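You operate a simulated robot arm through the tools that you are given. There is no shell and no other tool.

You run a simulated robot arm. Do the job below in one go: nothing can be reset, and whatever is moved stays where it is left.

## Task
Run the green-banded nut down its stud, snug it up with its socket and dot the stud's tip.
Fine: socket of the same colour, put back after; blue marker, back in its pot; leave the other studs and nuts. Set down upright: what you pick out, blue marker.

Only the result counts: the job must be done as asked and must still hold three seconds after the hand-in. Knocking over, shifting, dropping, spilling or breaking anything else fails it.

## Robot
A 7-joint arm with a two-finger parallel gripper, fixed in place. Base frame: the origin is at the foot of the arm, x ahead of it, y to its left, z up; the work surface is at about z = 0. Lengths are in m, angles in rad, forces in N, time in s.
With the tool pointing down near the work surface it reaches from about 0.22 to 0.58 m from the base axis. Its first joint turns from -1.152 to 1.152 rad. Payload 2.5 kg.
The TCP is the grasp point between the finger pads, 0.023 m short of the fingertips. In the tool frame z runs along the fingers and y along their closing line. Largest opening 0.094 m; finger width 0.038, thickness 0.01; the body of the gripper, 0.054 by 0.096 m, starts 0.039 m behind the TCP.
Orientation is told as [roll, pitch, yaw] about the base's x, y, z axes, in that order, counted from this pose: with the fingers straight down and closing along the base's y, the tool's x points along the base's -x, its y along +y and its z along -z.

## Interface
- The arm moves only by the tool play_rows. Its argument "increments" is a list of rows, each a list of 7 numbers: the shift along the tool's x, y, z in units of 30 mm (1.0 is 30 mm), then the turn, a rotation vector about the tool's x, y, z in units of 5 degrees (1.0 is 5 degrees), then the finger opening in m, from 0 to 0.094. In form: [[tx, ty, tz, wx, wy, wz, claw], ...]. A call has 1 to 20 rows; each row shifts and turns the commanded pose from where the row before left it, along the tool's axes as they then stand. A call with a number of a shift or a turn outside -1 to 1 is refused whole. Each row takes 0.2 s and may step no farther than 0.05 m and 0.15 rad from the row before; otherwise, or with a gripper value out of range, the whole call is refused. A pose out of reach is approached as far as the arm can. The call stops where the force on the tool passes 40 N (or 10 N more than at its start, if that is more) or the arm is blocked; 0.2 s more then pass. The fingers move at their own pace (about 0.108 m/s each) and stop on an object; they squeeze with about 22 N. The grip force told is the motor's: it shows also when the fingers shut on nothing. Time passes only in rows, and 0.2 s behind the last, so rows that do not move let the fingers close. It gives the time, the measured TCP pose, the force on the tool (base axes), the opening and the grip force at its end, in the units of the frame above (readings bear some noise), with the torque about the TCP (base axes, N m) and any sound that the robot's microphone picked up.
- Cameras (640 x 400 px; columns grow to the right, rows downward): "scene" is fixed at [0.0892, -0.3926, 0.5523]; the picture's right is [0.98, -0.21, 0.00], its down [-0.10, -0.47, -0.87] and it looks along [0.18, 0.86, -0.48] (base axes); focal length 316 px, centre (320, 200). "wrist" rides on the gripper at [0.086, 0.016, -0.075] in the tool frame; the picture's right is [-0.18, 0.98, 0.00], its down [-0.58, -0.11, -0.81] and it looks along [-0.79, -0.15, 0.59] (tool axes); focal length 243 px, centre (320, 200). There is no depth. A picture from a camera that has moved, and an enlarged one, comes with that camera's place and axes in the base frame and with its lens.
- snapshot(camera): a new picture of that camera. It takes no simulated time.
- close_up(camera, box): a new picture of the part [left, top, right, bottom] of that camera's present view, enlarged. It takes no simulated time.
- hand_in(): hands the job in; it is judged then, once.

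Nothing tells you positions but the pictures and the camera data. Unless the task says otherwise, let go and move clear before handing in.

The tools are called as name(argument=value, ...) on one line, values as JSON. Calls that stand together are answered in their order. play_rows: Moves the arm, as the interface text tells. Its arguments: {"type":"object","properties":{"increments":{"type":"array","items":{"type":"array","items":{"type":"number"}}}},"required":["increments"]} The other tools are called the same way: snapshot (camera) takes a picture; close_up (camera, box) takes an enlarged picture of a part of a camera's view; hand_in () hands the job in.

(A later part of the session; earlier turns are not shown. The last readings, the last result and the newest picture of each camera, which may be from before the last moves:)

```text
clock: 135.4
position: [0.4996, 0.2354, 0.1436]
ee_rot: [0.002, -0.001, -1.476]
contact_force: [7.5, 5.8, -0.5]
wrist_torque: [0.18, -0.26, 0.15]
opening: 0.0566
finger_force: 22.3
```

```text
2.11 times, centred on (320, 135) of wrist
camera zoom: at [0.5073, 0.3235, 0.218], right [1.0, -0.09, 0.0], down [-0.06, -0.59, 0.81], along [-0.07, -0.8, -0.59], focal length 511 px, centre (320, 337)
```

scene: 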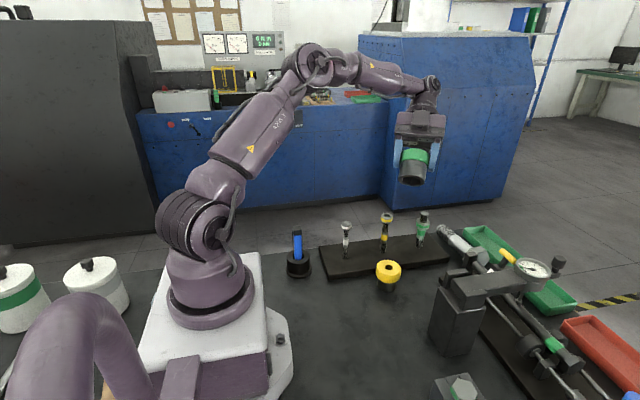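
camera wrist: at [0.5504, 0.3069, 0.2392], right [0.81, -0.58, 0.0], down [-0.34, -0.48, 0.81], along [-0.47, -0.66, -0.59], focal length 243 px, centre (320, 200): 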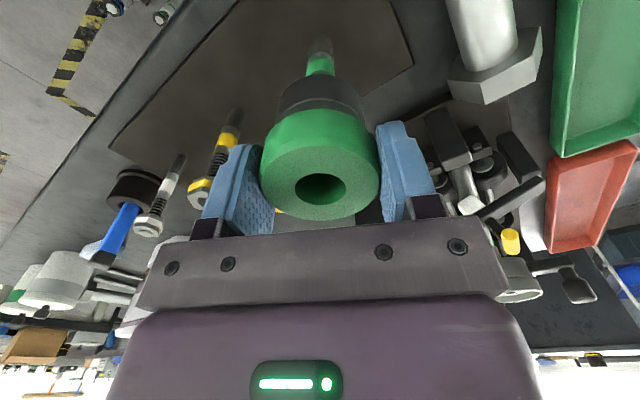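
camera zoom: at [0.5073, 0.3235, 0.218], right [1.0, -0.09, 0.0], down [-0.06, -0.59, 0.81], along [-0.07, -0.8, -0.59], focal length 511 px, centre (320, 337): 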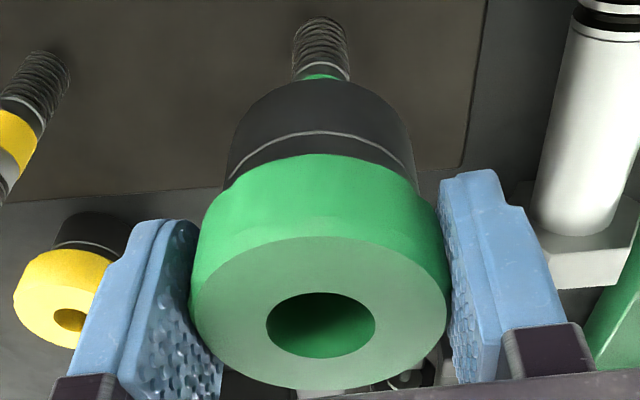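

The nut doesn't advance any more, and the fingers are slipping on the fluted collar at ~0.2 N·m with sideways load, so it seems to be at its seat. I'll open, re-centre on the socket as it sits on the nut, and regrip squarely on the flutes.

play_rows(increments=[[0, 0, 0, 0, 0, 0, 0.075], [0, 0, 0, 0, 0, 0, 0.075], [0, 0, 0, 0, 0, 0, 0.075]])

close_up(camera="wrist", box=[220, 40, 420, 230])

close_up(camera="scene", box=[400, 180, 450, 260])

close_up(camera="scene", box=[416, 220, 436, 250])

```text
clock: 136.2
position: [0.4991, 0.2344, 0.1427]
ee_rot: [0.0, 0.001, -1.473]
contact_force: [0.3, 0.7, -0.1]
wrist_torque: [0.05, -0.03, -0.01]
opening: 0.0751
finger_force: 0.0
```

```text
2.11 times, centred on (320, 135) of wrist
camera zoom: at [0.5067, 0.3235, 0.2171], right [1.0, -0.09, 0.0], down [-0.05, -0.59, 0.81], along [-0.07, -0.8, -0.59], focal length 511 px, centre (320, 337)
```

zoom: 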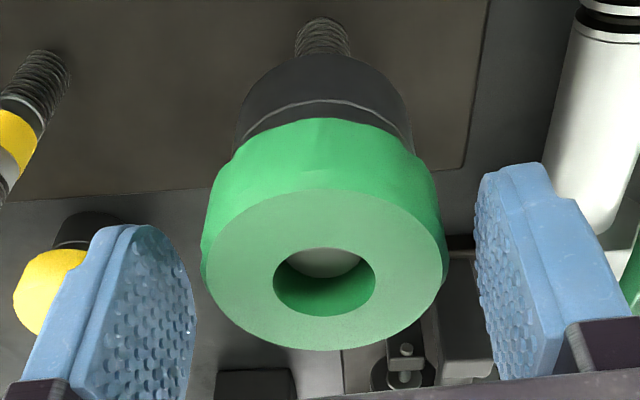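

```text
5.00 times, centred on (425, 220) of scene
camera zoom: at [0.0892, -0.3926, 0.5523], right [0.98, -0.21, 0.0], down [-0.1, -0.47, -0.87], along [0.18, 0.86, -0.48], focal length 1578 px, centre (-205, 100)
```

zoom: 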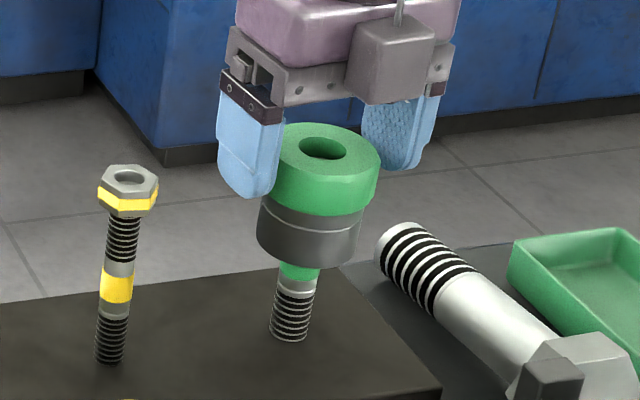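

```text
13.33 times, centred on (426, 235) of scene
camera zoom: at [0.0892, -0.3926, 0.5523], right [0.98, -0.21, 0.0], down [-0.1, -0.47, -0.87], along [0.18, 0.86, -0.48], focal length 4208 px, centre (-1093, -267)
```

zoom: 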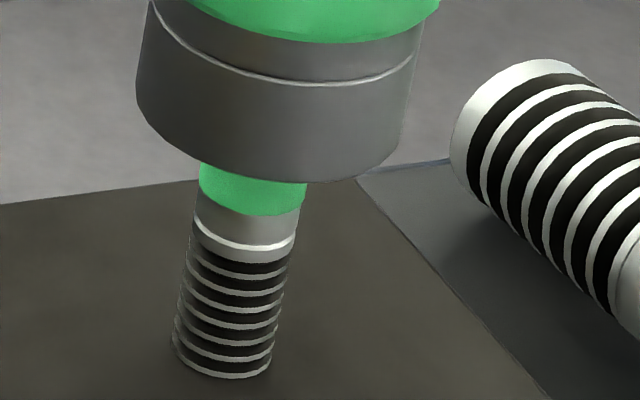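

The socket dropped fully onto the nut (stud tip visible in the bore) and is only 0.7 mm off my axis. Checking the flutes to choose a good gripping angle.

close_up(camera="wrist", box=[270, 60, 370, 160])

close_up(camera="wrist", box=[270, 110, 370, 210])

close_up(camera="scene", box=[412, 198, 446, 238])

```text
4.00 times, centred on (320, 110) of wrist
camera zoom: at [0.5067, 0.3235, 0.2171], right [1.0, -0.09, 0.0], down [-0.05, -0.59, 0.81], along [-0.07, -0.8, -0.59], focal length 970 px, centre (320, 560)
```

zoom: 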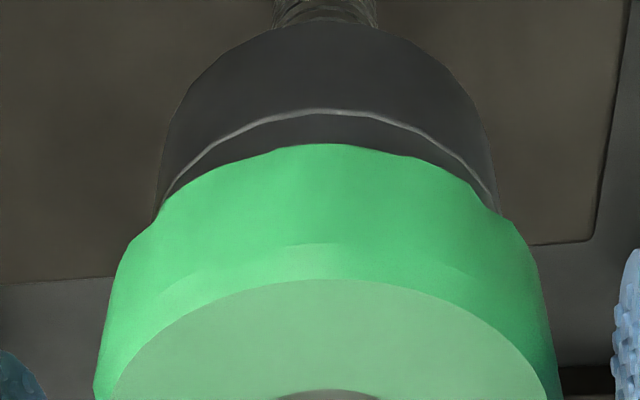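

```text
4.00 times, centred on (320, 160) of wrist
camera zoom: at [0.5067, 0.3235, 0.2171], right [1.0, -0.09, 0.0], down [-0.05, -0.59, 0.81], along [-0.07, -0.8, -0.59], focal length 970 px, centre (320, 360)
```

zoom: 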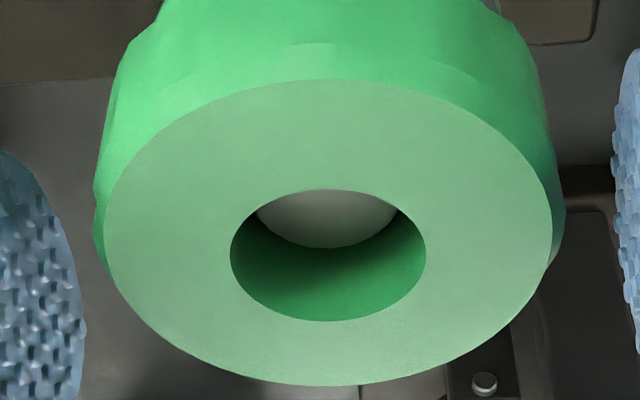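

```text
10.00 times, centred on (429, 218) of scene
camera zoom: at [0.0892, -0.3926, 0.5523], right [0.98, -0.21, 0.0], down [-0.1, -0.47, -0.87], along [0.18, 0.86, -0.48], focal length 3156 px, centre (-770, 20)
```

zoom: 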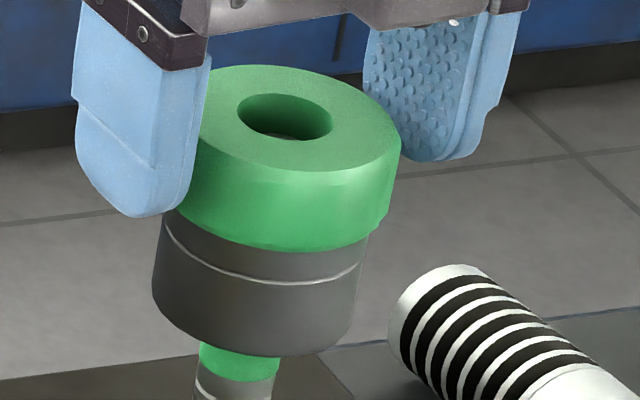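

The collar acts like a 12-sided shape, so I want the pads flush with its flats. I'll re-centre, wind back counter-clockwise to about +40° and grip there.

play_rows(increments=[[0.023, 0.023, 0, 0, 0, 0, 0.075], [0, 0, 0, 0, 0, -1, 0.075], [0, 0, 0, 0, 0, -1, 0.075], [0, 0, 0, 0, 0, -1, 0.075], [0, 0, 0, 0, 0, -1, 0.075], [0, 0, 0, 0, 0, -1, 0.075], [0, 0, 0, 0, 0, -1, 0.075], [0, 0, 0, 0, 0, -1, 0.075], [0, 0, 0, 0, 0, -1, 0.075], [0, 0, 0, 0, 0, -1, 0.075], [0, 0, 0, 0, 0, -1, 0.075], [0, 0, 0, 0, 0, -1, 0.075], [0, 0, 0, 0, 0, -1, 0.075], [0, 0, 0, 0, 0, -1, 0.075], [0, 0, 0, 0, 0, -1, 0.075], [0, 0, 0, 0, 0, -1, 0.075], [0, 0, 0, 0, 0, -1, 0.075], [0, 0, 0, 0, 0, -1, 0.075], [0, 0, 0, 0, 0, -1, 0.075], [0, 0, 0, 0, 0, -1, 0.075]])

play_rows(increments=[[0, 0, 0, 0, 0, -1, 0.075], [0, 0, 0, 0, 0, -1, 0.075], [0, 0, 0, 0, 0, -1, 0.075], [0, 0, 0, 0, 0, -1, 0.075], [0, 0, 0, 0, 0, -1, 0.075], [0, 0, 0, 0, 0, -0.9, 0.075], [0, 0, 0, 0, 0, 0, 0.075]])

close_up(camera="wrist", box=[220, 40, 420, 230])

close_up(camera="scene", box=[412, 198, 446, 238])

```text
clock: 140.4
position: [0.4996, 0.2359, 0.1437]
ee_rot: [0.001, 0.001, 0.187]
contact_force: [0.3, -0.2, 0.9]
wrist_torque: [0.01, 0.0, -0.02]
opening: 0.075
finger_force: 0.2
```

```text
clock: 142.0
position: [0.5007, 0.2371, 0.1435]
ee_rot: [-0.001, 0.0, 0.698]
contact_force: [0.2, -0.2, 0.2]
wrist_torque: [0.01, 0.01, -0.02]
opening: 0.0753
finger_force: 0.0
```

```text
2.11 times, centred on (320, 135) of wrist
camera zoom: at [0.4236, 0.193, 0.2178], right [-0.49, 0.87, 0.0], down [0.51, 0.29, 0.81], along [0.7, 0.4, -0.59], focal length 511 px, centre (320, 337)
```

zoom: 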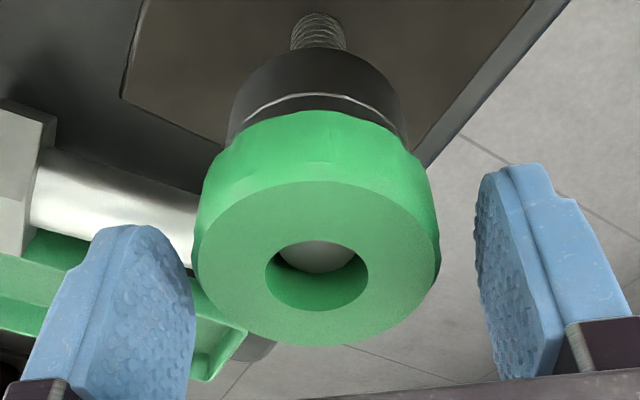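

```text
10.00 times, centred on (429, 218) of scene
camera zoom: at [0.0892, -0.3926, 0.5523], right [0.98, -0.21, 0.0], down [-0.1, -0.47, -0.87], along [0.18, 0.86, -0.48], focal length 3156 px, centre (-770, 20)
```

zoom: 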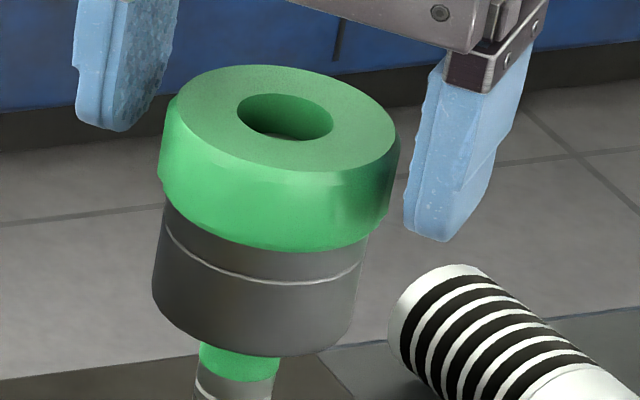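

Centred within about a millimetre; small shift along tool x, then close and read the opening to confirm flush contact.

play_rows(increments=[[0.04, 0, 0, 0, 0, 0, 0.075], [0, 0, 0, 0, 0, 0, 0.0], [0, 0, 0, 0, 0, 0, 0.0], [0, 0, 0, 0, 0, 0, 0.0]])

close_up(camera="wrist", box=[220, 40, 420, 230])

```text
clock: 143.0
position: [0.4999, 0.2348, 0.1437]
ee_rot: [0.0, 0.0, 0.699]
contact_force: [1.4, 1.0, 0.0]
wrist_torque: [0.06, 0.01, -0.02]
opening: 0.0564
finger_force: 22.1
```

```text
2.11 times, centred on (320, 135) of wrist
camera zoom: at [0.4229, 0.1922, 0.2177], right [-0.49, 0.87, 0.0], down [0.51, 0.29, 0.81], along [0.7, 0.4, -0.59], focal length 511 px, centre (320, 337)
```

zoom: 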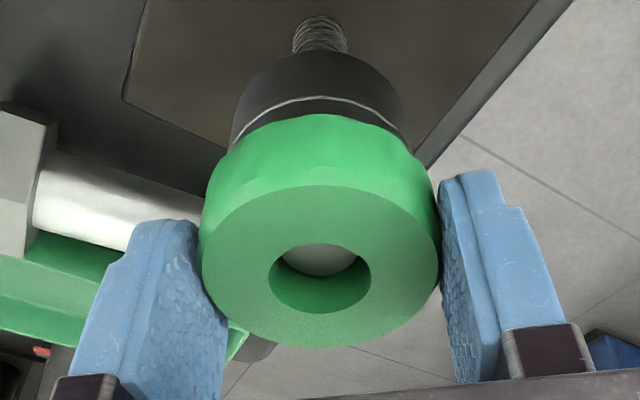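

Opening 56.4 mm, slightly off flush. Turning clockwise in small steps, reading torque and opening.

play_rows(increments=[[0, 0, 0, 0, 0, 0.8, 0.0]])

play_rows(increments=[[0, 0, 0, 0, 0, 0.8, 0.0]])

play_rows(increments=[[0, 0, 0, 0, 0, 0.8, 0.0]])

play_rows(increments=[[0, 0, 0, 0, 0, 0.8, 0.0]])

play_rows(increments=[[0, 0, 0, 0, 0, 0.8, 0.0]])

play_rows(increments=[[0, 0, 0, 0, 0, 0.8, 0.0]])

```text
clock: 143.4
position: [0.4999, 0.2351, 0.1434]
ee_rot: [-0.002, -0.001, 0.63]
contact_force: [2.1, -0.6, -0.4]
wrist_torque: [-0.01, -0.02, 0.07]
opening: 0.0562
finger_force: 22.0
```

```text
clock: 143.8
position: [0.4997, 0.235, 0.1436]
ee_rot: [-0.002, 0.0, 0.556]
contact_force: [4.6, -2.0, -0.5]
wrist_torque: [-0.09, -0.08, 0.12]
opening: 0.0564
finger_force: 22.1
```

```text
clock: 144.2
position: [0.5, 0.2342, 0.1436]
ee_rot: [-0.002, -0.002, 0.488]
contact_force: [5.5, -3.8, 2.4]
wrist_torque: [-0.14, -0.15, 0.14]
opening: 0.0565
finger_force: 22.1
```

```text
clock: 144.6
position: [0.4995, 0.2346, 0.1429]
ee_rot: [0.0, 0.001, 0.417]
contact_force: [5.9, -3.5, -0.1]
wrist_torque: [-0.15, -0.22, 0.12]
opening: 0.0569
finger_force: 22.0
```

```text
clock: 145.0
position: [0.4992, 0.235, 0.142]
ee_rot: [0.001, 0.0, 0.348]
contact_force: [3.7, -3.6, 0.7]
wrist_torque: [-0.15, -0.14, 0.14]
opening: 0.0569
finger_force: 22.3
```

```text
clock: 145.4
position: [0.499, 0.2344, 0.1442]
ee_rot: [-0.001, 0.001, 0.279]
contact_force: [2.8, -5.9, -0.4]
wrist_torque: [-0.23, -0.07, 0.16]
opening: 0.0569
finger_force: 22.2
```

The opening is nearly steady while the gripper turns, so the socket is turning with it at ~0.15 N·m. Checking whether the nut descends.

close_up(camera="scene", box=[416, 220, 436, 250])

close_up(camera="scene", box=[412, 198, 446, 238])

close_up(camera="wrist", box=[220, 40, 420, 230])

```text
13.33 times, centred on (426, 235) of scene
camera zoom: at [0.0892, -0.3926, 0.5523], right [0.98, -0.21, 0.0], down [-0.1, -0.47, -0.87], along [0.18, 0.86, -0.48], focal length 4208 px, centre (-1093, -267)
```

zoom: 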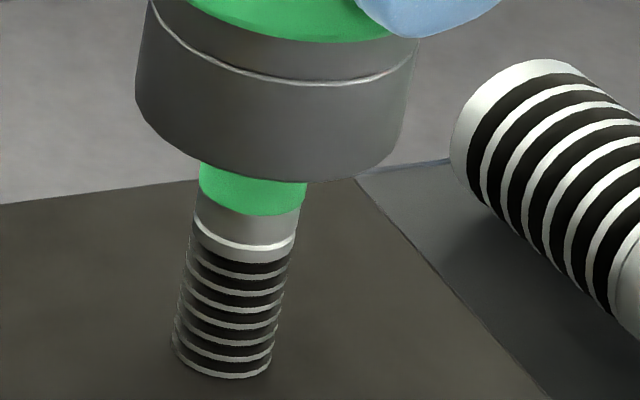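

```text
10.00 times, centred on (429, 218) of scene
camera zoom: at [0.0892, -0.3926, 0.5523], right [0.98, -0.21, 0.0], down [-0.1, -0.47, -0.87], along [0.18, 0.86, -0.48], focal length 3156 px, centre (-770, 20)
```

zoom: 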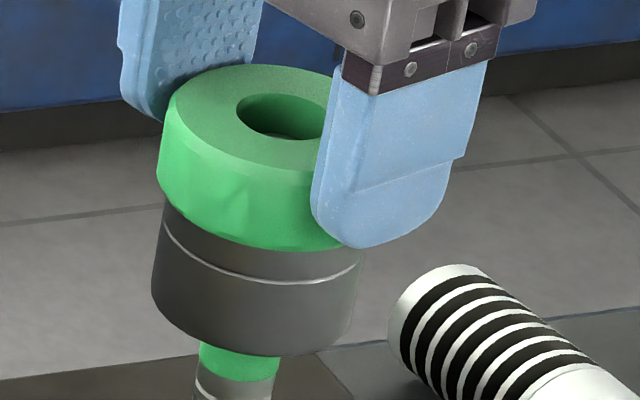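

```text
2.11 times, centred on (320, 135) of wrist
camera zoom: at [0.4114, 0.2273, 0.2179], right [-0.09, 1.0, 0.0], down [0.59, 0.06, 0.81], along [0.8, 0.07, -0.59], focal length 511 px, centre (320, 337)
```

zoom: 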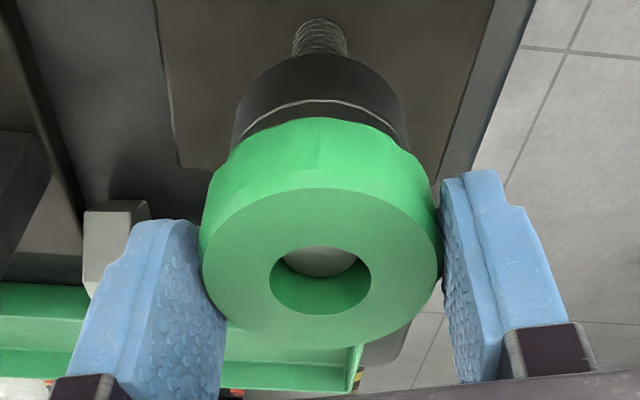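

play_rows(increments=[[0, 0, 0.006, 0, 0, 1, 0.0], [0, 0, 0.006, 0, 0, 1, 0.0], [0, 0, 0.006, 0, 0, 1, 0.0], [0, 0, 0.006, 0, 0, 1, 0.0]])

play_rows(increments=[[0, 0, 0.006, 0, 0, 1, 0.0], [0, 0, 0.006, 0, 0, 1, 0.0], [0, 0, 0.006, 0, 0, 1, 0.0], [0, 0, 0.006, 0, 0, 1, 0.0]])

play_rows(increments=[[0, 0, 0.006, 0, 0, 1, 0.0], [0, 0, 0.006, 0, 0, 1, 0.0], [0, 0, 0.006, 0, 0, 1, 0.0], [0, 0, 0.006, 0, 0, 1, 0.0]])

close_up(camera="wrist", box=[220, 40, 420, 230])

close_up(camera="scene", box=[412, 198, 446, 238])

```text
clock: 146.4
position: [0.4989, 0.2356, 0.1426]
ee_rot: [-0.001, -0.001, -0.072]
contact_force: [1.7, -5.2, 5.5]
wrist_torque: [-0.13, 0.0, 0.07]
opening: 0.0567
finger_force: 21.8
```

```text
clock: 147.4
position: [0.4998, 0.2347, 0.1435]
ee_rot: [0.0, -0.002, -0.422]
contact_force: [-5.0, -11.1, 21.5]
wrist_torque: [-0.18, -0.04, 0.16]
opening: 0.0573
finger_force: 22.1
```

```text
clock: 148.4
position: [0.4991, 0.2367, 0.1402]
ee_rot: [-0.002, 0.0, -0.769]
contact_force: [-1.3, -1.0, -1.7]
wrist_torque: [0.01, 0.03, 0.07]
opening: 0.0576
finger_force: 21.5
```

```text
2.11 times, centred on (320, 135) of wrist
camera zoom: at [0.4476, 0.3086, 0.214], right [0.82, 0.58, 0.0], down [0.34, -0.48, 0.8], along [0.46, -0.66, -0.59], focal length 511 px, centre (320, 337)
```

zoom: 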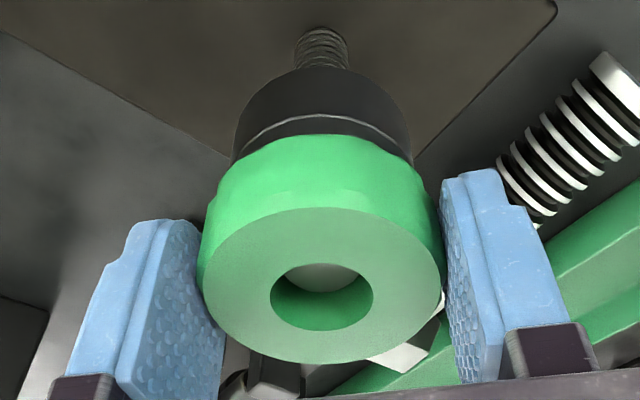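

```text
10.00 times, centred on (429, 218) of scene
camera zoom: at [0.0892, -0.3926, 0.5523], right [0.98, -0.21, 0.0], down [-0.1, -0.47, -0.87], along [0.18, 0.86, -0.48], focal length 3156 px, centre (-770, 20)
```

zoom: 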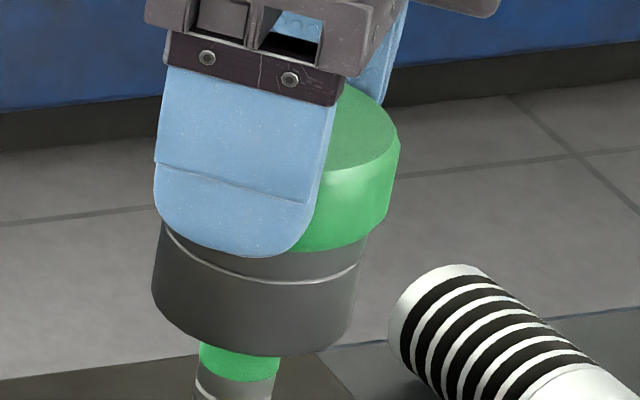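

play_rows(increments=[[0, 0, 0, 0, 0, 0, 0.075], [0, 0, 0, 0, 0, 0, 0.075], [0, 0, 0, 0, 0, 0, 0.075]])

close_up(camera="scene", box=[416, 220, 436, 250])

close_up(camera="scene", box=[412, 198, 446, 238])

close_up(camera="wrist", box=[220, 40, 420, 230])

```text
clock: 149.2
position: [0.5, 0.2354, 0.1406]
ee_rot: [0.0, 0.0, -0.768]
contact_force: [0.4, -0.2, -0.1]
wrist_torque: [0.05, -0.02, 0.01]
opening: 0.075
finger_force: 0.1
```

```text
13.33 times, centred on (426, 235) of scene
camera zoom: at [0.0892, -0.3926, 0.5523], right [0.98, -0.21, 0.0], down [-0.1, -0.47, -0.87], along [0.18, 0.86, -0.48], focal length 4208 px, centre (-1093, -267)
```

zoom: 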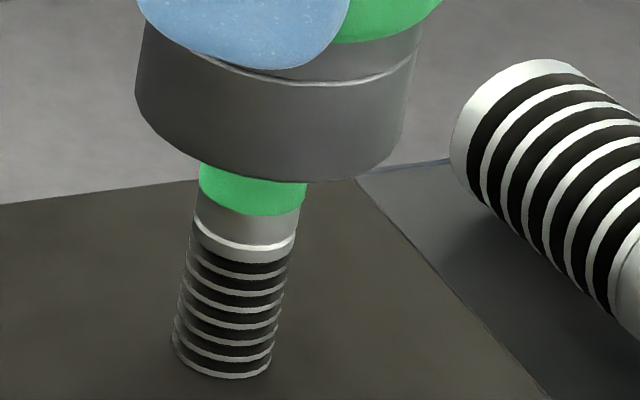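

```text
10.00 times, centred on (429, 218) of scene
camera zoom: at [0.0892, -0.3926, 0.5523], right [0.98, -0.21, 0.0], down [-0.1, -0.47, -0.87], along [0.18, 0.86, -0.48], focal length 3156 px, centre (-770, 20)
```

zoom: 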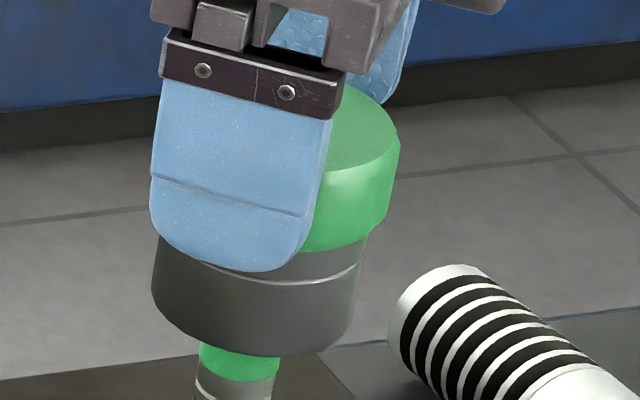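

```text
2.11 times, centred on (320, 135) of wrist
camera zoom: at [0.4483, 0.3076, 0.215], right [0.81, 0.58, 0.0], down [0.34, -0.48, 0.81], along [0.47, -0.66, -0.59], focal length 511 px, centre (320, 337)
```

zoom: 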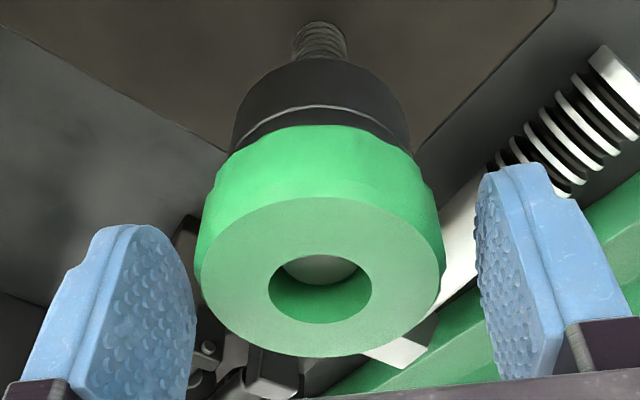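

The socket bottom hasn't moved, so the nut is likely on its stop. I'll regrip flush to lift off and verify the nut's position and angle.

play_rows(increments=[[0, 0, 0, 0, 0, 1, 0.075], [0, 0, 0, 0, 0, 1, 0.075], [0, 0, 0, 0, 0, 1, 0.075], [0, 0, 0, 0, 0, 0, 0.0], [0, 0, 0, 0, 0, 0, 0.0], [0, 0, 0, 0, 0, 0, 0.0]])

play_rows(increments=[[0, 0, -0.3, 0, 0, 0, 0.0], [0, 0, -0.6, 0, 0, 0, 0.0], [0, 0, -0.8, 0, 0, 0, 0.0], [0, 0, -0.8, 0, 0, 0, 0.0], [0, 0, 0, 0, 0, 0, 0.0]])

close_up(camera="scene", box=[416, 206, 436, 236])

close_up(camera="wrist", box=[280, 0, 360, 80])

```text
clock: 150.6
position: [0.5001, 0.2355, 0.1405]
ee_rot: [0.001, 0.002, -1.028]
contact_force: [0.2, 0.3, 1.6]
wrist_torque: [-0.07, 0.02, -0.02]
opening: 0.057
finger_force: 22.3
```

```text
clock: 151.8
position: [0.5005, 0.2353, 0.2174]
ee_rot: [0.0, 0.001, -1.029]
contact_force: [0.0, -0.3, -2.5]
wrist_torque: [-0.02, -0.01, -0.02]
opening: 0.0569
finger_force: 22.0
```

```text
13.33 times, centred on (426, 221) of scene
camera zoom: at [0.0892, -0.3926, 0.5523], right [0.98, -0.21, 0.0], down [-0.1, -0.47, -0.87], along [0.18, 0.86, -0.49], focal length 4208 px, centre (-1093, -80)
```

zoom: 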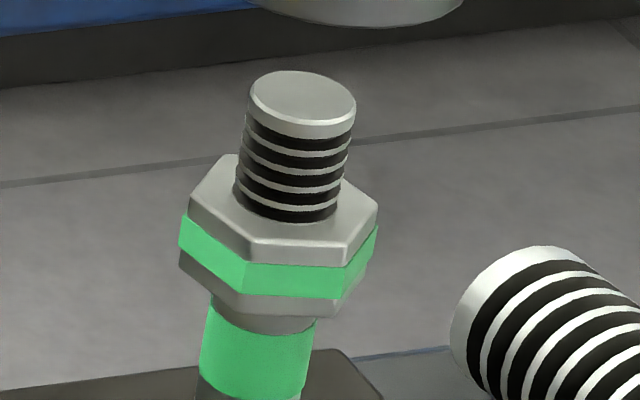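

```text
5.00 times, centred on (320, 40) of wrist
camera zoom: at [0.4699, 0.319, 0.2916], right [0.94, 0.35, 0.0], down [0.21, -0.55, 0.81], along [0.28, -0.76, -0.59], focal length 1213 px, centre (320, 1000)
```

zoom: 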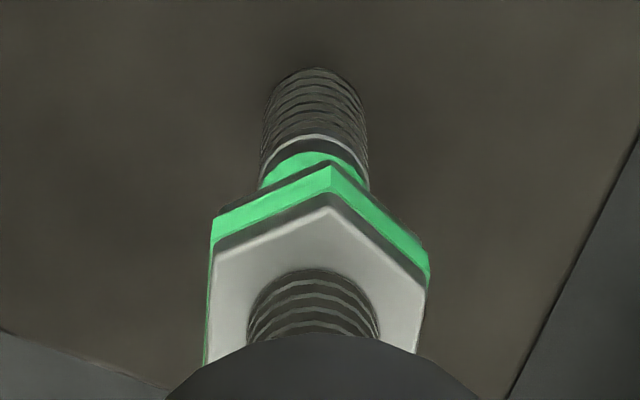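

The nut turned a further ~24° at the same height, so it's on its seat and being tightened. I need a stronger, well-centred flush grip, so I'll re-centre by 1.5 mm, lower the socket back on, and open.

play_rows(increments=[[0.037, -0.036, 0, 0, 0, 0, 0.0], [0, 0, 0.6, 0, 0, 0, 0.0], [0, 0, 0.6, 0, 0, 0, 0.0], [0, 0, 0.4, 0, 0, 0, 0.0], [0, 0, 0.3, 0, 0, 0, 0.0], [0, 0, 0.3, 0, 0, 0, 0.0], [0, 0, 0.2, 0, 0, 0, 0.0], [0, 0, 0, 0, 0, 0, 0.0]])

close_up(camera="scene", box=[405, 180, 455, 260])

```text
clock: 153.6
position: [0.4993, 0.2353, 0.1449]
ee_rot: [0.007, 0.0, -1.027]
contact_force: [7.0, 6.6, 15.6]
wrist_torque: [0.0, 0.0, 0.05]
opening: 0.0561
finger_force: 22.0
```

```text
5.00 times, centred on (430, 220) of scene
camera zoom: at [0.0891, -0.3926, 0.5523], right [0.98, -0.21, 0.0], down [-0.1, -0.47, -0.87], along [0.18, 0.86, -0.48], focal length 1578 px, centre (-230, 100)
```

zoom: 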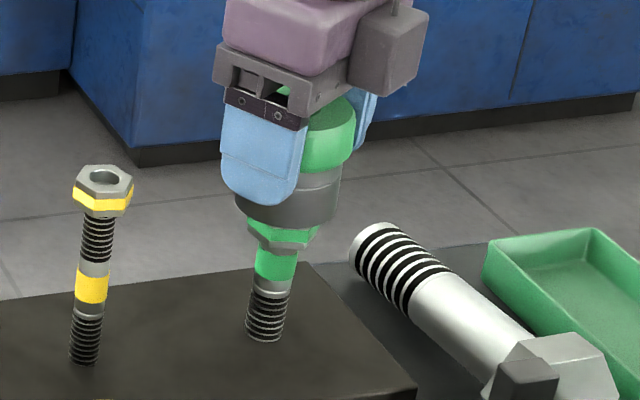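

The rim caught the nut and the socket slid up in the fingers. Lifting clear to check alignment again.

play_rows(increments=[[0, 0, -0.5, 0, 0, 0, 0.0], [0, 0, -0.8, 0, 0, 0, 0.0], [0, 0, -0.8, 0, 0, 0, 0.0], [0, 0, -0.6, 0, 0, 0, 0.0], [0, 0, 0, 0, 0, 0, 0.0]])

close_up(camera="scene", box=[405, 160, 455, 240])

close_up(camera="wrist", box=[220, 0, 420, 230])

close_up(camera="wrist", box=[280, 0, 360, 80])

```text
clock: 154.8
position: [0.4962, 0.2352, 0.2239]
ee_rot: [-0.001, 0.0, -1.029]
contact_force: [-0.2, -0.2, -2.4]
wrist_torque: [0.01, 0.01, 0.01]
opening: 0.056
finger_force: 22.0
```

```text
5.00 times, centred on (430, 200) of scene
camera zoom: at [0.0892, -0.3926, 0.5523], right [0.98, -0.21, 0.0], down [-0.1, -0.47, -0.87], along [0.18, 0.86, -0.49], focal length 1578 px, centre (-230, 200)
```

zoom: 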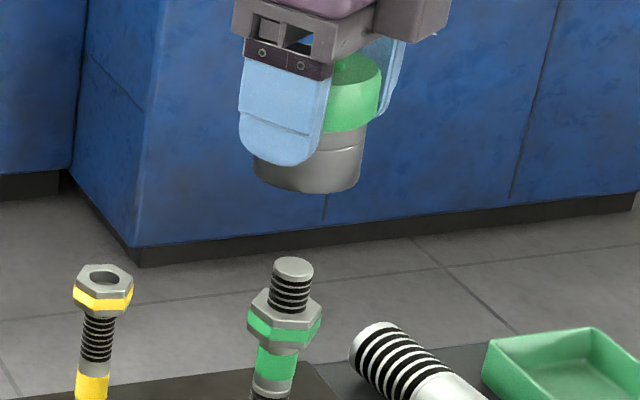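

```text
1.74 times, centred on (320, 115) of wrist
camera zoom: at [0.4656, 0.3188, 0.2977], right [0.94, 0.35, 0.0], down [0.21, -0.55, 0.81], along [0.28, -0.76, -0.59], focal length 422 px, centre (320, 348)
```

zoom: 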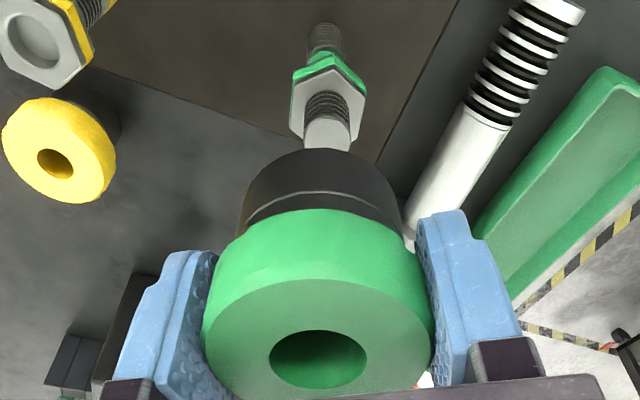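

```text
5.00 times, centred on (320, 40) of wrist
camera zoom: at [0.4656, 0.3188, 0.2977], right [0.94, 0.35, 0.0], down [0.21, -0.55, 0.81], along [0.28, -0.76, -0.59], focal length 1213 px, centre (320, 1000)
```

zoom: 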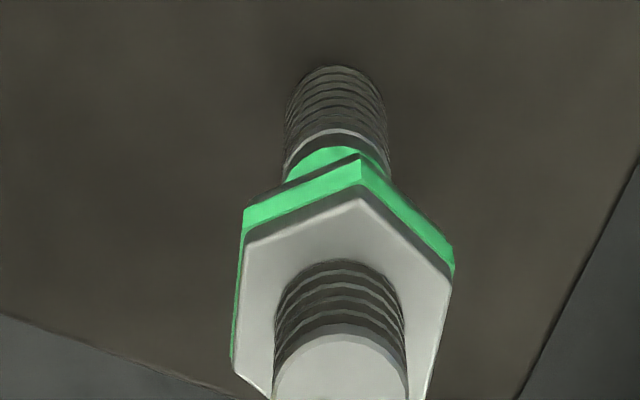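

My shift was the wrong way, and the socket got tilted in the grip. I'll re-centre (about 2.5 mm along tool y), rotate 8.4° counter-clockwise to match the nut's hex, then verify.

play_rows(increments=[[0.02, 0.083, 0, 0, 0, 0, 0.0], [0, 0, 0, 0, 0, -1, 0.0], [0, 0, 0, 0, 0, -0.68, 0.0], [0, 0, 0, 0, 0, 0, 0.0]])

close_up(camera="wrist", box=[280, 0, 360, 80])

close_up(camera="wrist", box=[220, 40, 420, 230])

close_up(camera="scene", box=[405, 160, 455, 240])

```text
clock: 155.8
position: [0.4985, 0.2376, 0.2249]
ee_rot: [0.0, -0.001, -0.881]
contact_force: [0.5, 0.2, -2.5]
wrist_torque: [-0.02, -0.02, -0.02]
opening: 0.0559
finger_force: 22.2
```

```text
5.00 times, centred on (320, 40) of wrist
camera zoom: at [0.4563, 0.3149, 0.2989], right [0.88, 0.48, 0.0], down [0.29, -0.52, 0.81], along [0.39, -0.71, -0.59], focal length 1213 px, centre (320, 1000)
```

zoom: 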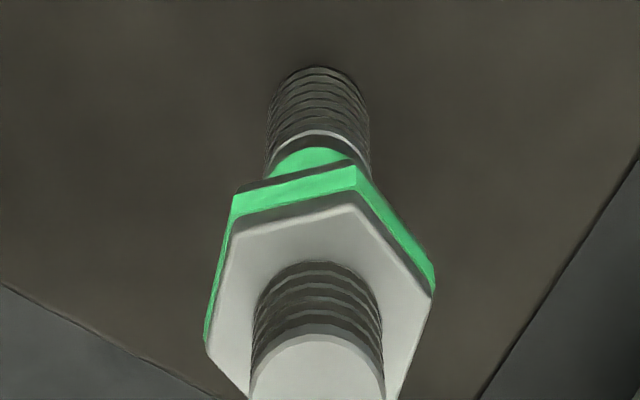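

```text
2.11 times, centred on (320, 135) of wrist
camera zoom: at [0.4563, 0.3149, 0.2989], right [0.88, 0.48, 0.0], down [0.29, -0.52, 0.81], along [0.39, -0.71, -0.59], focal length 511 px, centre (320, 337)
```

zoom: 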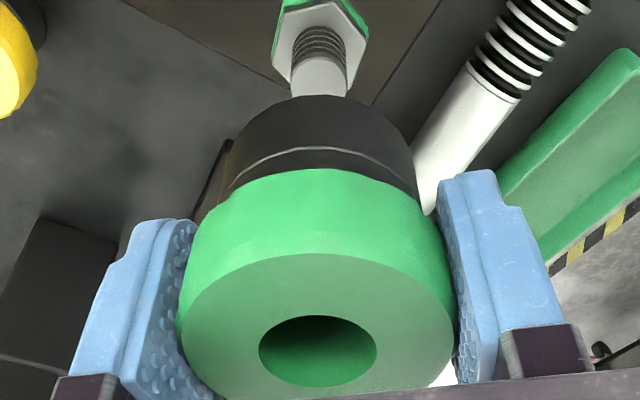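

```text
5.00 times, centred on (430, 200) of scene
camera zoom: at [0.0892, -0.3926, 0.5523], right [0.98, -0.21, 0.0], down [-0.1, -0.47, -0.87], along [0.18, 0.86, -0.49], focal length 1578 px, centre (-230, 200)
```

zoom: 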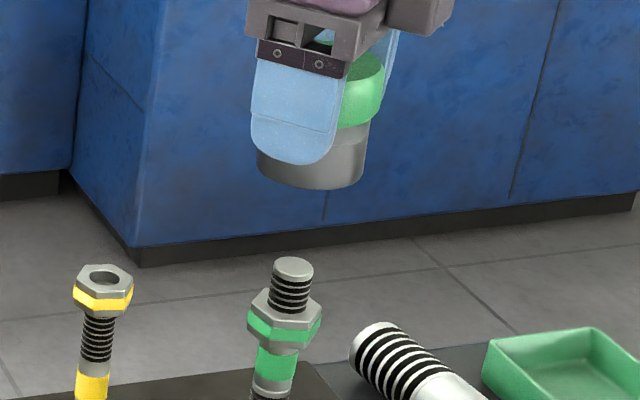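

Angle and centring look right, but the socket is tilted ~7° in the grip. I'll offset 1.8 mm so its lower end is over the stud, lower around the stud tip, and let go so it settles freely onto the nut.

play_rows(increments=[[0.06, 0, 0.5, 0, 0, 0, 0.0], [0, 0, 0.7, 0, 0, 0, 0.0], [0, 0, 0.6, 0, 0, 0, 0.0], [0, 0, 0.3, 0, 0, 0, 0.0], [0, 0, 0.2, 0, 0, 0, 0.0], [0, 0, 0, 0, 0, 0, 0.0]])

close_up(camera="scene", box=[405, 180, 455, 260])

close_up(camera="wrist", box=[220, 40, 420, 230])

```text
clock: 157.2
position: [0.4974, 0.2404, 0.1572]
ee_rot: [-0.002, 0.002, -0.881]
contact_force: [-0.2, 0.2, -2.6]
wrist_torque: [0.01, 0.02, -0.02]
opening: 0.0559
finger_force: 21.3
```

```text
5.00 times, centred on (430, 220) of scene
camera zoom: at [0.0892, -0.3926, 0.5523], right [0.98, -0.21, 0.0], down [-0.1, -0.47, -0.87], along [0.18, 0.86, -0.49], focal length 1578 px, centre (-230, 100)
```

zoom: 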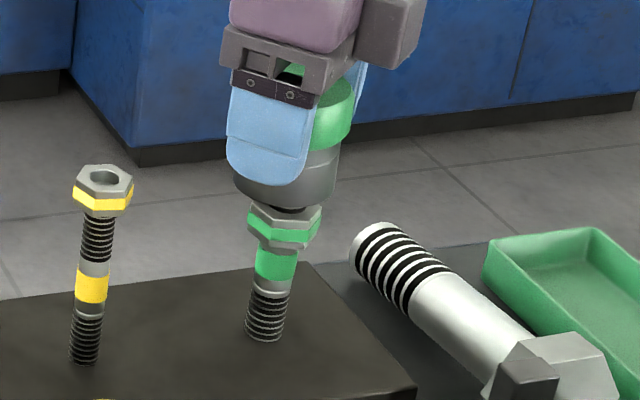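

```text
2.11 times, centred on (320, 135) of wrist
camera zoom: at [0.455, 0.3167, 0.23], right [0.88, 0.48, 0.0], down [0.29, -0.52, 0.81], along [0.39, -0.71, -0.59], focal length 511 px, centre (320, 337)
```

zoom: 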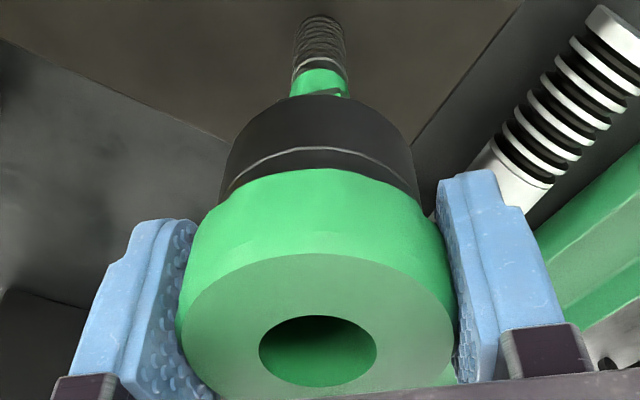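

The stud tip is inside the socket and the rim is just above the nut. Opening just a few millimetres to let it settle while caged by the fingers.

play_rows(increments=[[0, 0, 0.06, 0, 0, 0, 0.0], [0, 0, 0, 0, 0, 0, 0.062], [0, 0, 0, 0, 0, 0, 0.064], [0, 0, 0, 0, 0, 0, 0.064]])

close_up(camera="scene", box=[405, 180, 455, 260])

close_up(camera="wrist", box=[220, 40, 420, 230])

```text
clock: 158.2
position: [0.4978, 0.2384, 0.154]
ee_rot: [-0.001, 0.0, -0.881]
contact_force: [-1.1, 0.3, -0.2]
wrist_torque: [-0.01, -0.04, 0.03]
opening: 0.0639
finger_force: 0.1
```

```text
5.00 times, centred on (430, 220) of scene
camera zoom: at [0.0892, -0.3926, 0.5523], right [0.98, -0.21, 0.0], down [-0.1, -0.47, -0.87], along [0.18, 0.86, -0.48], focal length 1578 px, centre (-230, 100)
```

zoom: 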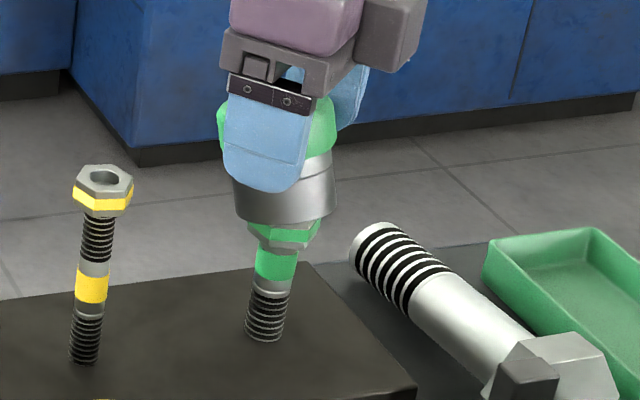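

```text
2.11 times, centred on (320, 135) of wrist
camera zoom: at [0.4552, 0.3165, 0.2282], right [0.88, 0.48, 0.0], down [0.29, -0.52, 0.81], along [0.39, -0.71, -0.59], focal length 511 px, centre (320, 337)
```

zoom: 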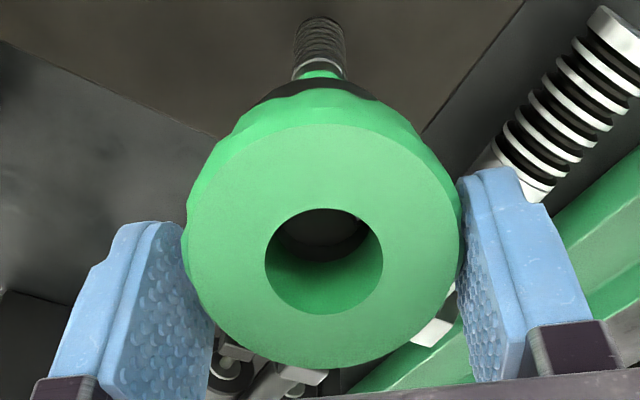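

The socket leans about 20° on the nut toward the camera side. I'll open fully, turn the gripper 90° so the fingers straddle the lean direction, then close about the stud axis to right it.

play_rows(increments=[[0, 0, 0, 0, 0, 0, 0.094], [0.13, 0, 0, 0, 0, 0, 0.094], [0, 0, 0, 0, 0, 0, 0.094]])

snapshot(camera="wrist")

close_up(camera="scene", box=[405, 180, 455, 260])

```text
clock: 159.0
position: [0.4963, 0.2428, 0.1544]
ee_rot: [0.0, 0.0, -0.883]
contact_force: [-0.7, -0.3, -0.3]
wrist_torque: [-0.04, 0.0, 0.01]
opening: 0.0939
finger_force: 0.0
```

```text
taken
camera wrist: at [0.4528, 0.3197, 0.2285], right [0.88, 0.48, 0.0], down [0.29, -0.52, 0.81], along [0.39, -0.71, -0.59], focal length 243 px, centre (320, 200)
```

wrist: 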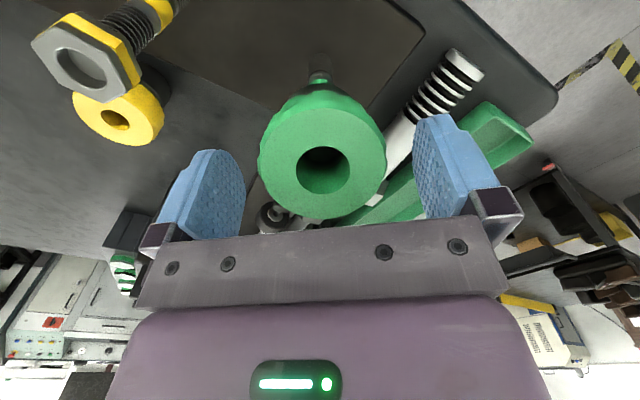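

```text
5.00 times, centred on (430, 220) of scene
camera zoom: at [0.0892, -0.3926, 0.5523], right [0.98, -0.21, 0.0], down [-0.1, -0.47, -0.87], along [0.18, 0.86, -0.48], focal length 1578 px, centre (-230, 100)
```

zoom: 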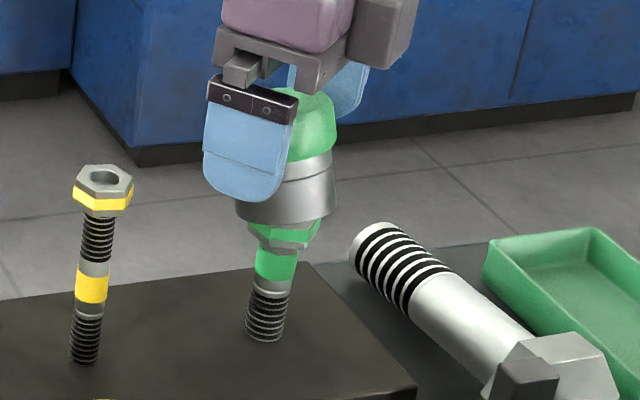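

play_rows(increments=[[0, 0, 0, 0, 0, -1, 0.094], [0, 0, 0, 0, 0, -1, 0.094], [0, 0, 0, 0, 0, -1, 0.094], [0, 0, 0, 0, 0, -1, 0.094], [0, 0, 0, 0, 0, -1, 0.094], [0, 0, 0, 0, 0, -1, 0.094], [0, 0, 0, 0, 0, -1, 0.094], [0, 0, 0, 0, 0, -1, 0.094], [0, 0, 0, 0, 0, -1, 0.094], [0, 0, 0, 0, 0, -1, 0.094], [0, 0, 0, 0, 0, -1, 0.094], [0, 0, 0, 0, 0, -1, 0.094], [0, 0, 0, 0, 0, -1, 0.094], [0, 0, 0, 0, 0, -1, 0.094], [0, 0, 0, 0, 0, -1, 0.094], [0, 0, 0, 0, 0, -1, 0.094], [0, 0, 0, 0, 0, -1, 0.094], [0, 0, 0, 0, 0, -1, 0.094]])

snapshot(camera="wrist")

close_up(camera="scene", box=[405, 180, 455, 260])

```text
clock: 162.8
position: [0.4957, 0.2425, 0.1536]
ee_rot: [0.0, -0.001, 0.691]
contact_force: [0.6, 0.1, 0.1]
wrist_torque: [0.01, -0.02, 0.01]
opening: 0.094
finger_force: 0.0
```

```text
taken
camera wrist: at [0.4185, 0.2003, 0.2282], right [-0.48, 0.87, 0.0], down [0.52, 0.29, 0.81], along [0.71, 0.39, -0.59], focal length 243 px, centre (320, 200)
```

wrist: 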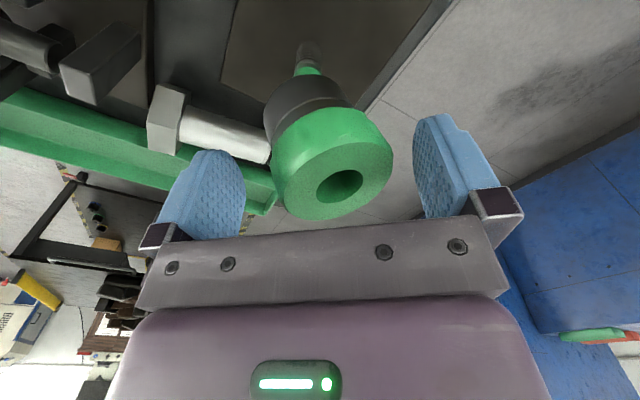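

```text
5.00 times, centred on (430, 220) of scene
camera zoom: at [0.0892, -0.3926, 0.5523], right [0.98, -0.21, 0.0], down [-0.1, -0.47, -0.87], along [0.18, 0.86, -0.48], focal length 1578 px, centre (-230, 100)
```

zoom: 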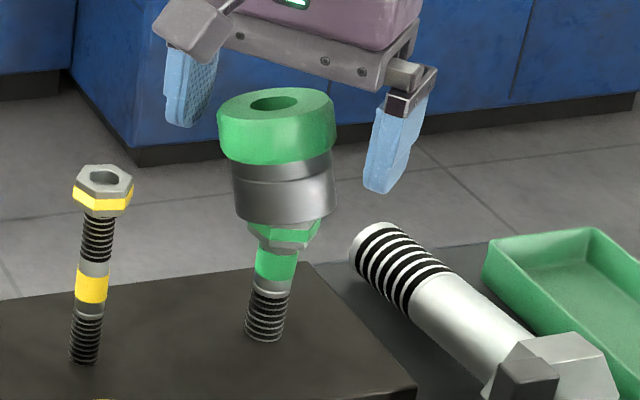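

The fingers now straddle the lean. Shifting to the stud axis and closing gradually to right the socket.

play_rows(increments=[[0, -0.15, 0, 0, 0, 0, 0.094], [0, 0, 0, 0, 0, 0, 0.08], [0, 0, 0, 0, 0, 0, 0.07], [0, 0, 0, 0, 0, 0, 0.064], [0, 0, 0, 0, 0, 0, 0.06], [0, 0, 0, 0, 0, 0, 0.06]])

snapshot(camera="wrist")

close_up(camera="scene", box=[405, 180, 455, 260])

```text
clock: 164.2
position: [0.4989, 0.238, 0.1534]
ee_rot: [-0.001, 0.001, 0.687]
contact_force: [0.3, -0.7, -0.1]
wrist_torque: [0.0, 0.02, 0.02]
opening: 0.0602
finger_force: 0.4
```

```text
taken
camera wrist: at [0.4214, 0.1964, 0.2285], right [-0.48, 0.88, 0.0], down [0.52, 0.29, 0.81], along [0.71, 0.39, -0.59], focal length 243 px, centre (320, 200)
```

wrist: 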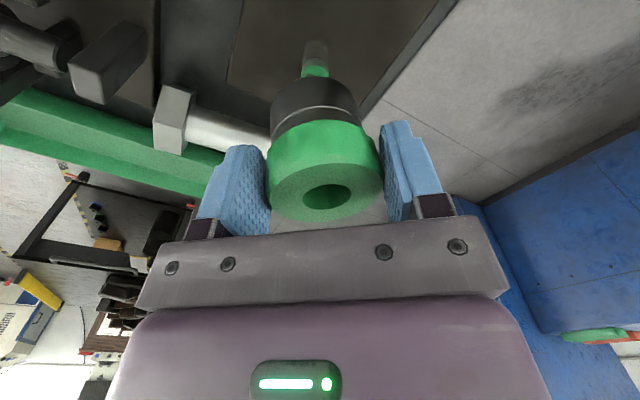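

```text
5.00 times, centred on (430, 220) of scene
camera zoom: at [0.0892, -0.3926, 0.5523], right [0.98, -0.21, 0.0], down [-0.1, -0.47, -0.87], along [0.18, 0.86, -0.48], focal length 1578 px, centre (-230, 100)
```

zoom: 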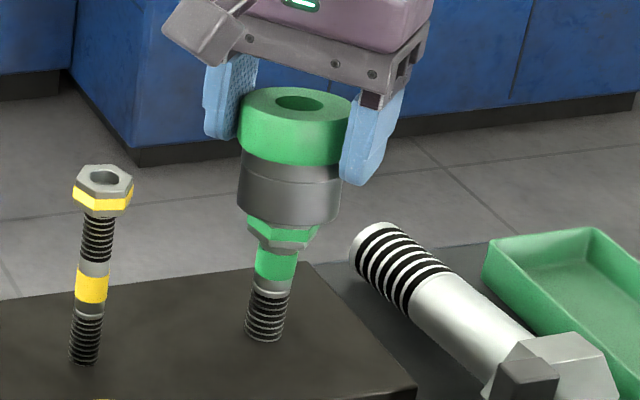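

It's upright again, resting on the nut's rim. Gripping lightly to read how the flats sit, then I'll wiggle it to find the hex.

play_rows(increments=[[0, 0, 0, 0, 0, 0, 0.0], [0, 0, 0, 0, 0, 0, 0.0], [0, 0, 0, 0, 0, 0, 0.0]])

close_up(camera="wrist", box=[220, 20, 420, 230])

close_up(camera="scene", box=[412, 198, 446, 248])

```text
clock: 165.0
position: [0.4991, 0.2384, 0.1544]
ee_rot: [0.0, 0.002, 0.688]
contact_force: [1.3, -0.4, 0.3]
wrist_torque: [-0.05, -0.04, 0.06]
opening: 0.0574
finger_force: 22.0
```

```text
1.90 times, centred on (320, 125) of wrist
camera zoom: at [0.4215, 0.1963, 0.2286], right [-0.48, 0.88, 0.0], down [0.52, 0.29, 0.81], along [0.71, 0.39, -0.59], focal length 462 px, centre (320, 343)
```

zoom: 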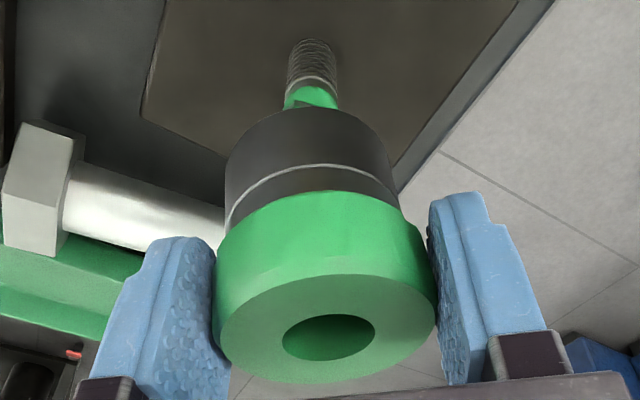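

```text
8.00 times, centred on (429, 223) of scene
camera zoom: at [0.0892, -0.3926, 0.5523], right [0.98, -0.21, 0.0], down [-0.1, -0.47, -0.87], along [0.18, 0.86, -0.48], focal length 2525 px, centre (-552, 16)
```

zoom: 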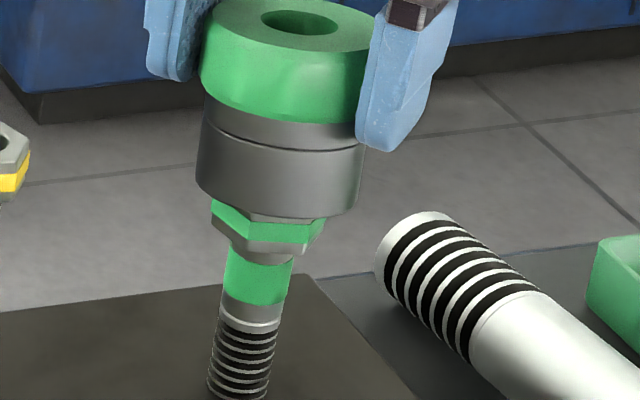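

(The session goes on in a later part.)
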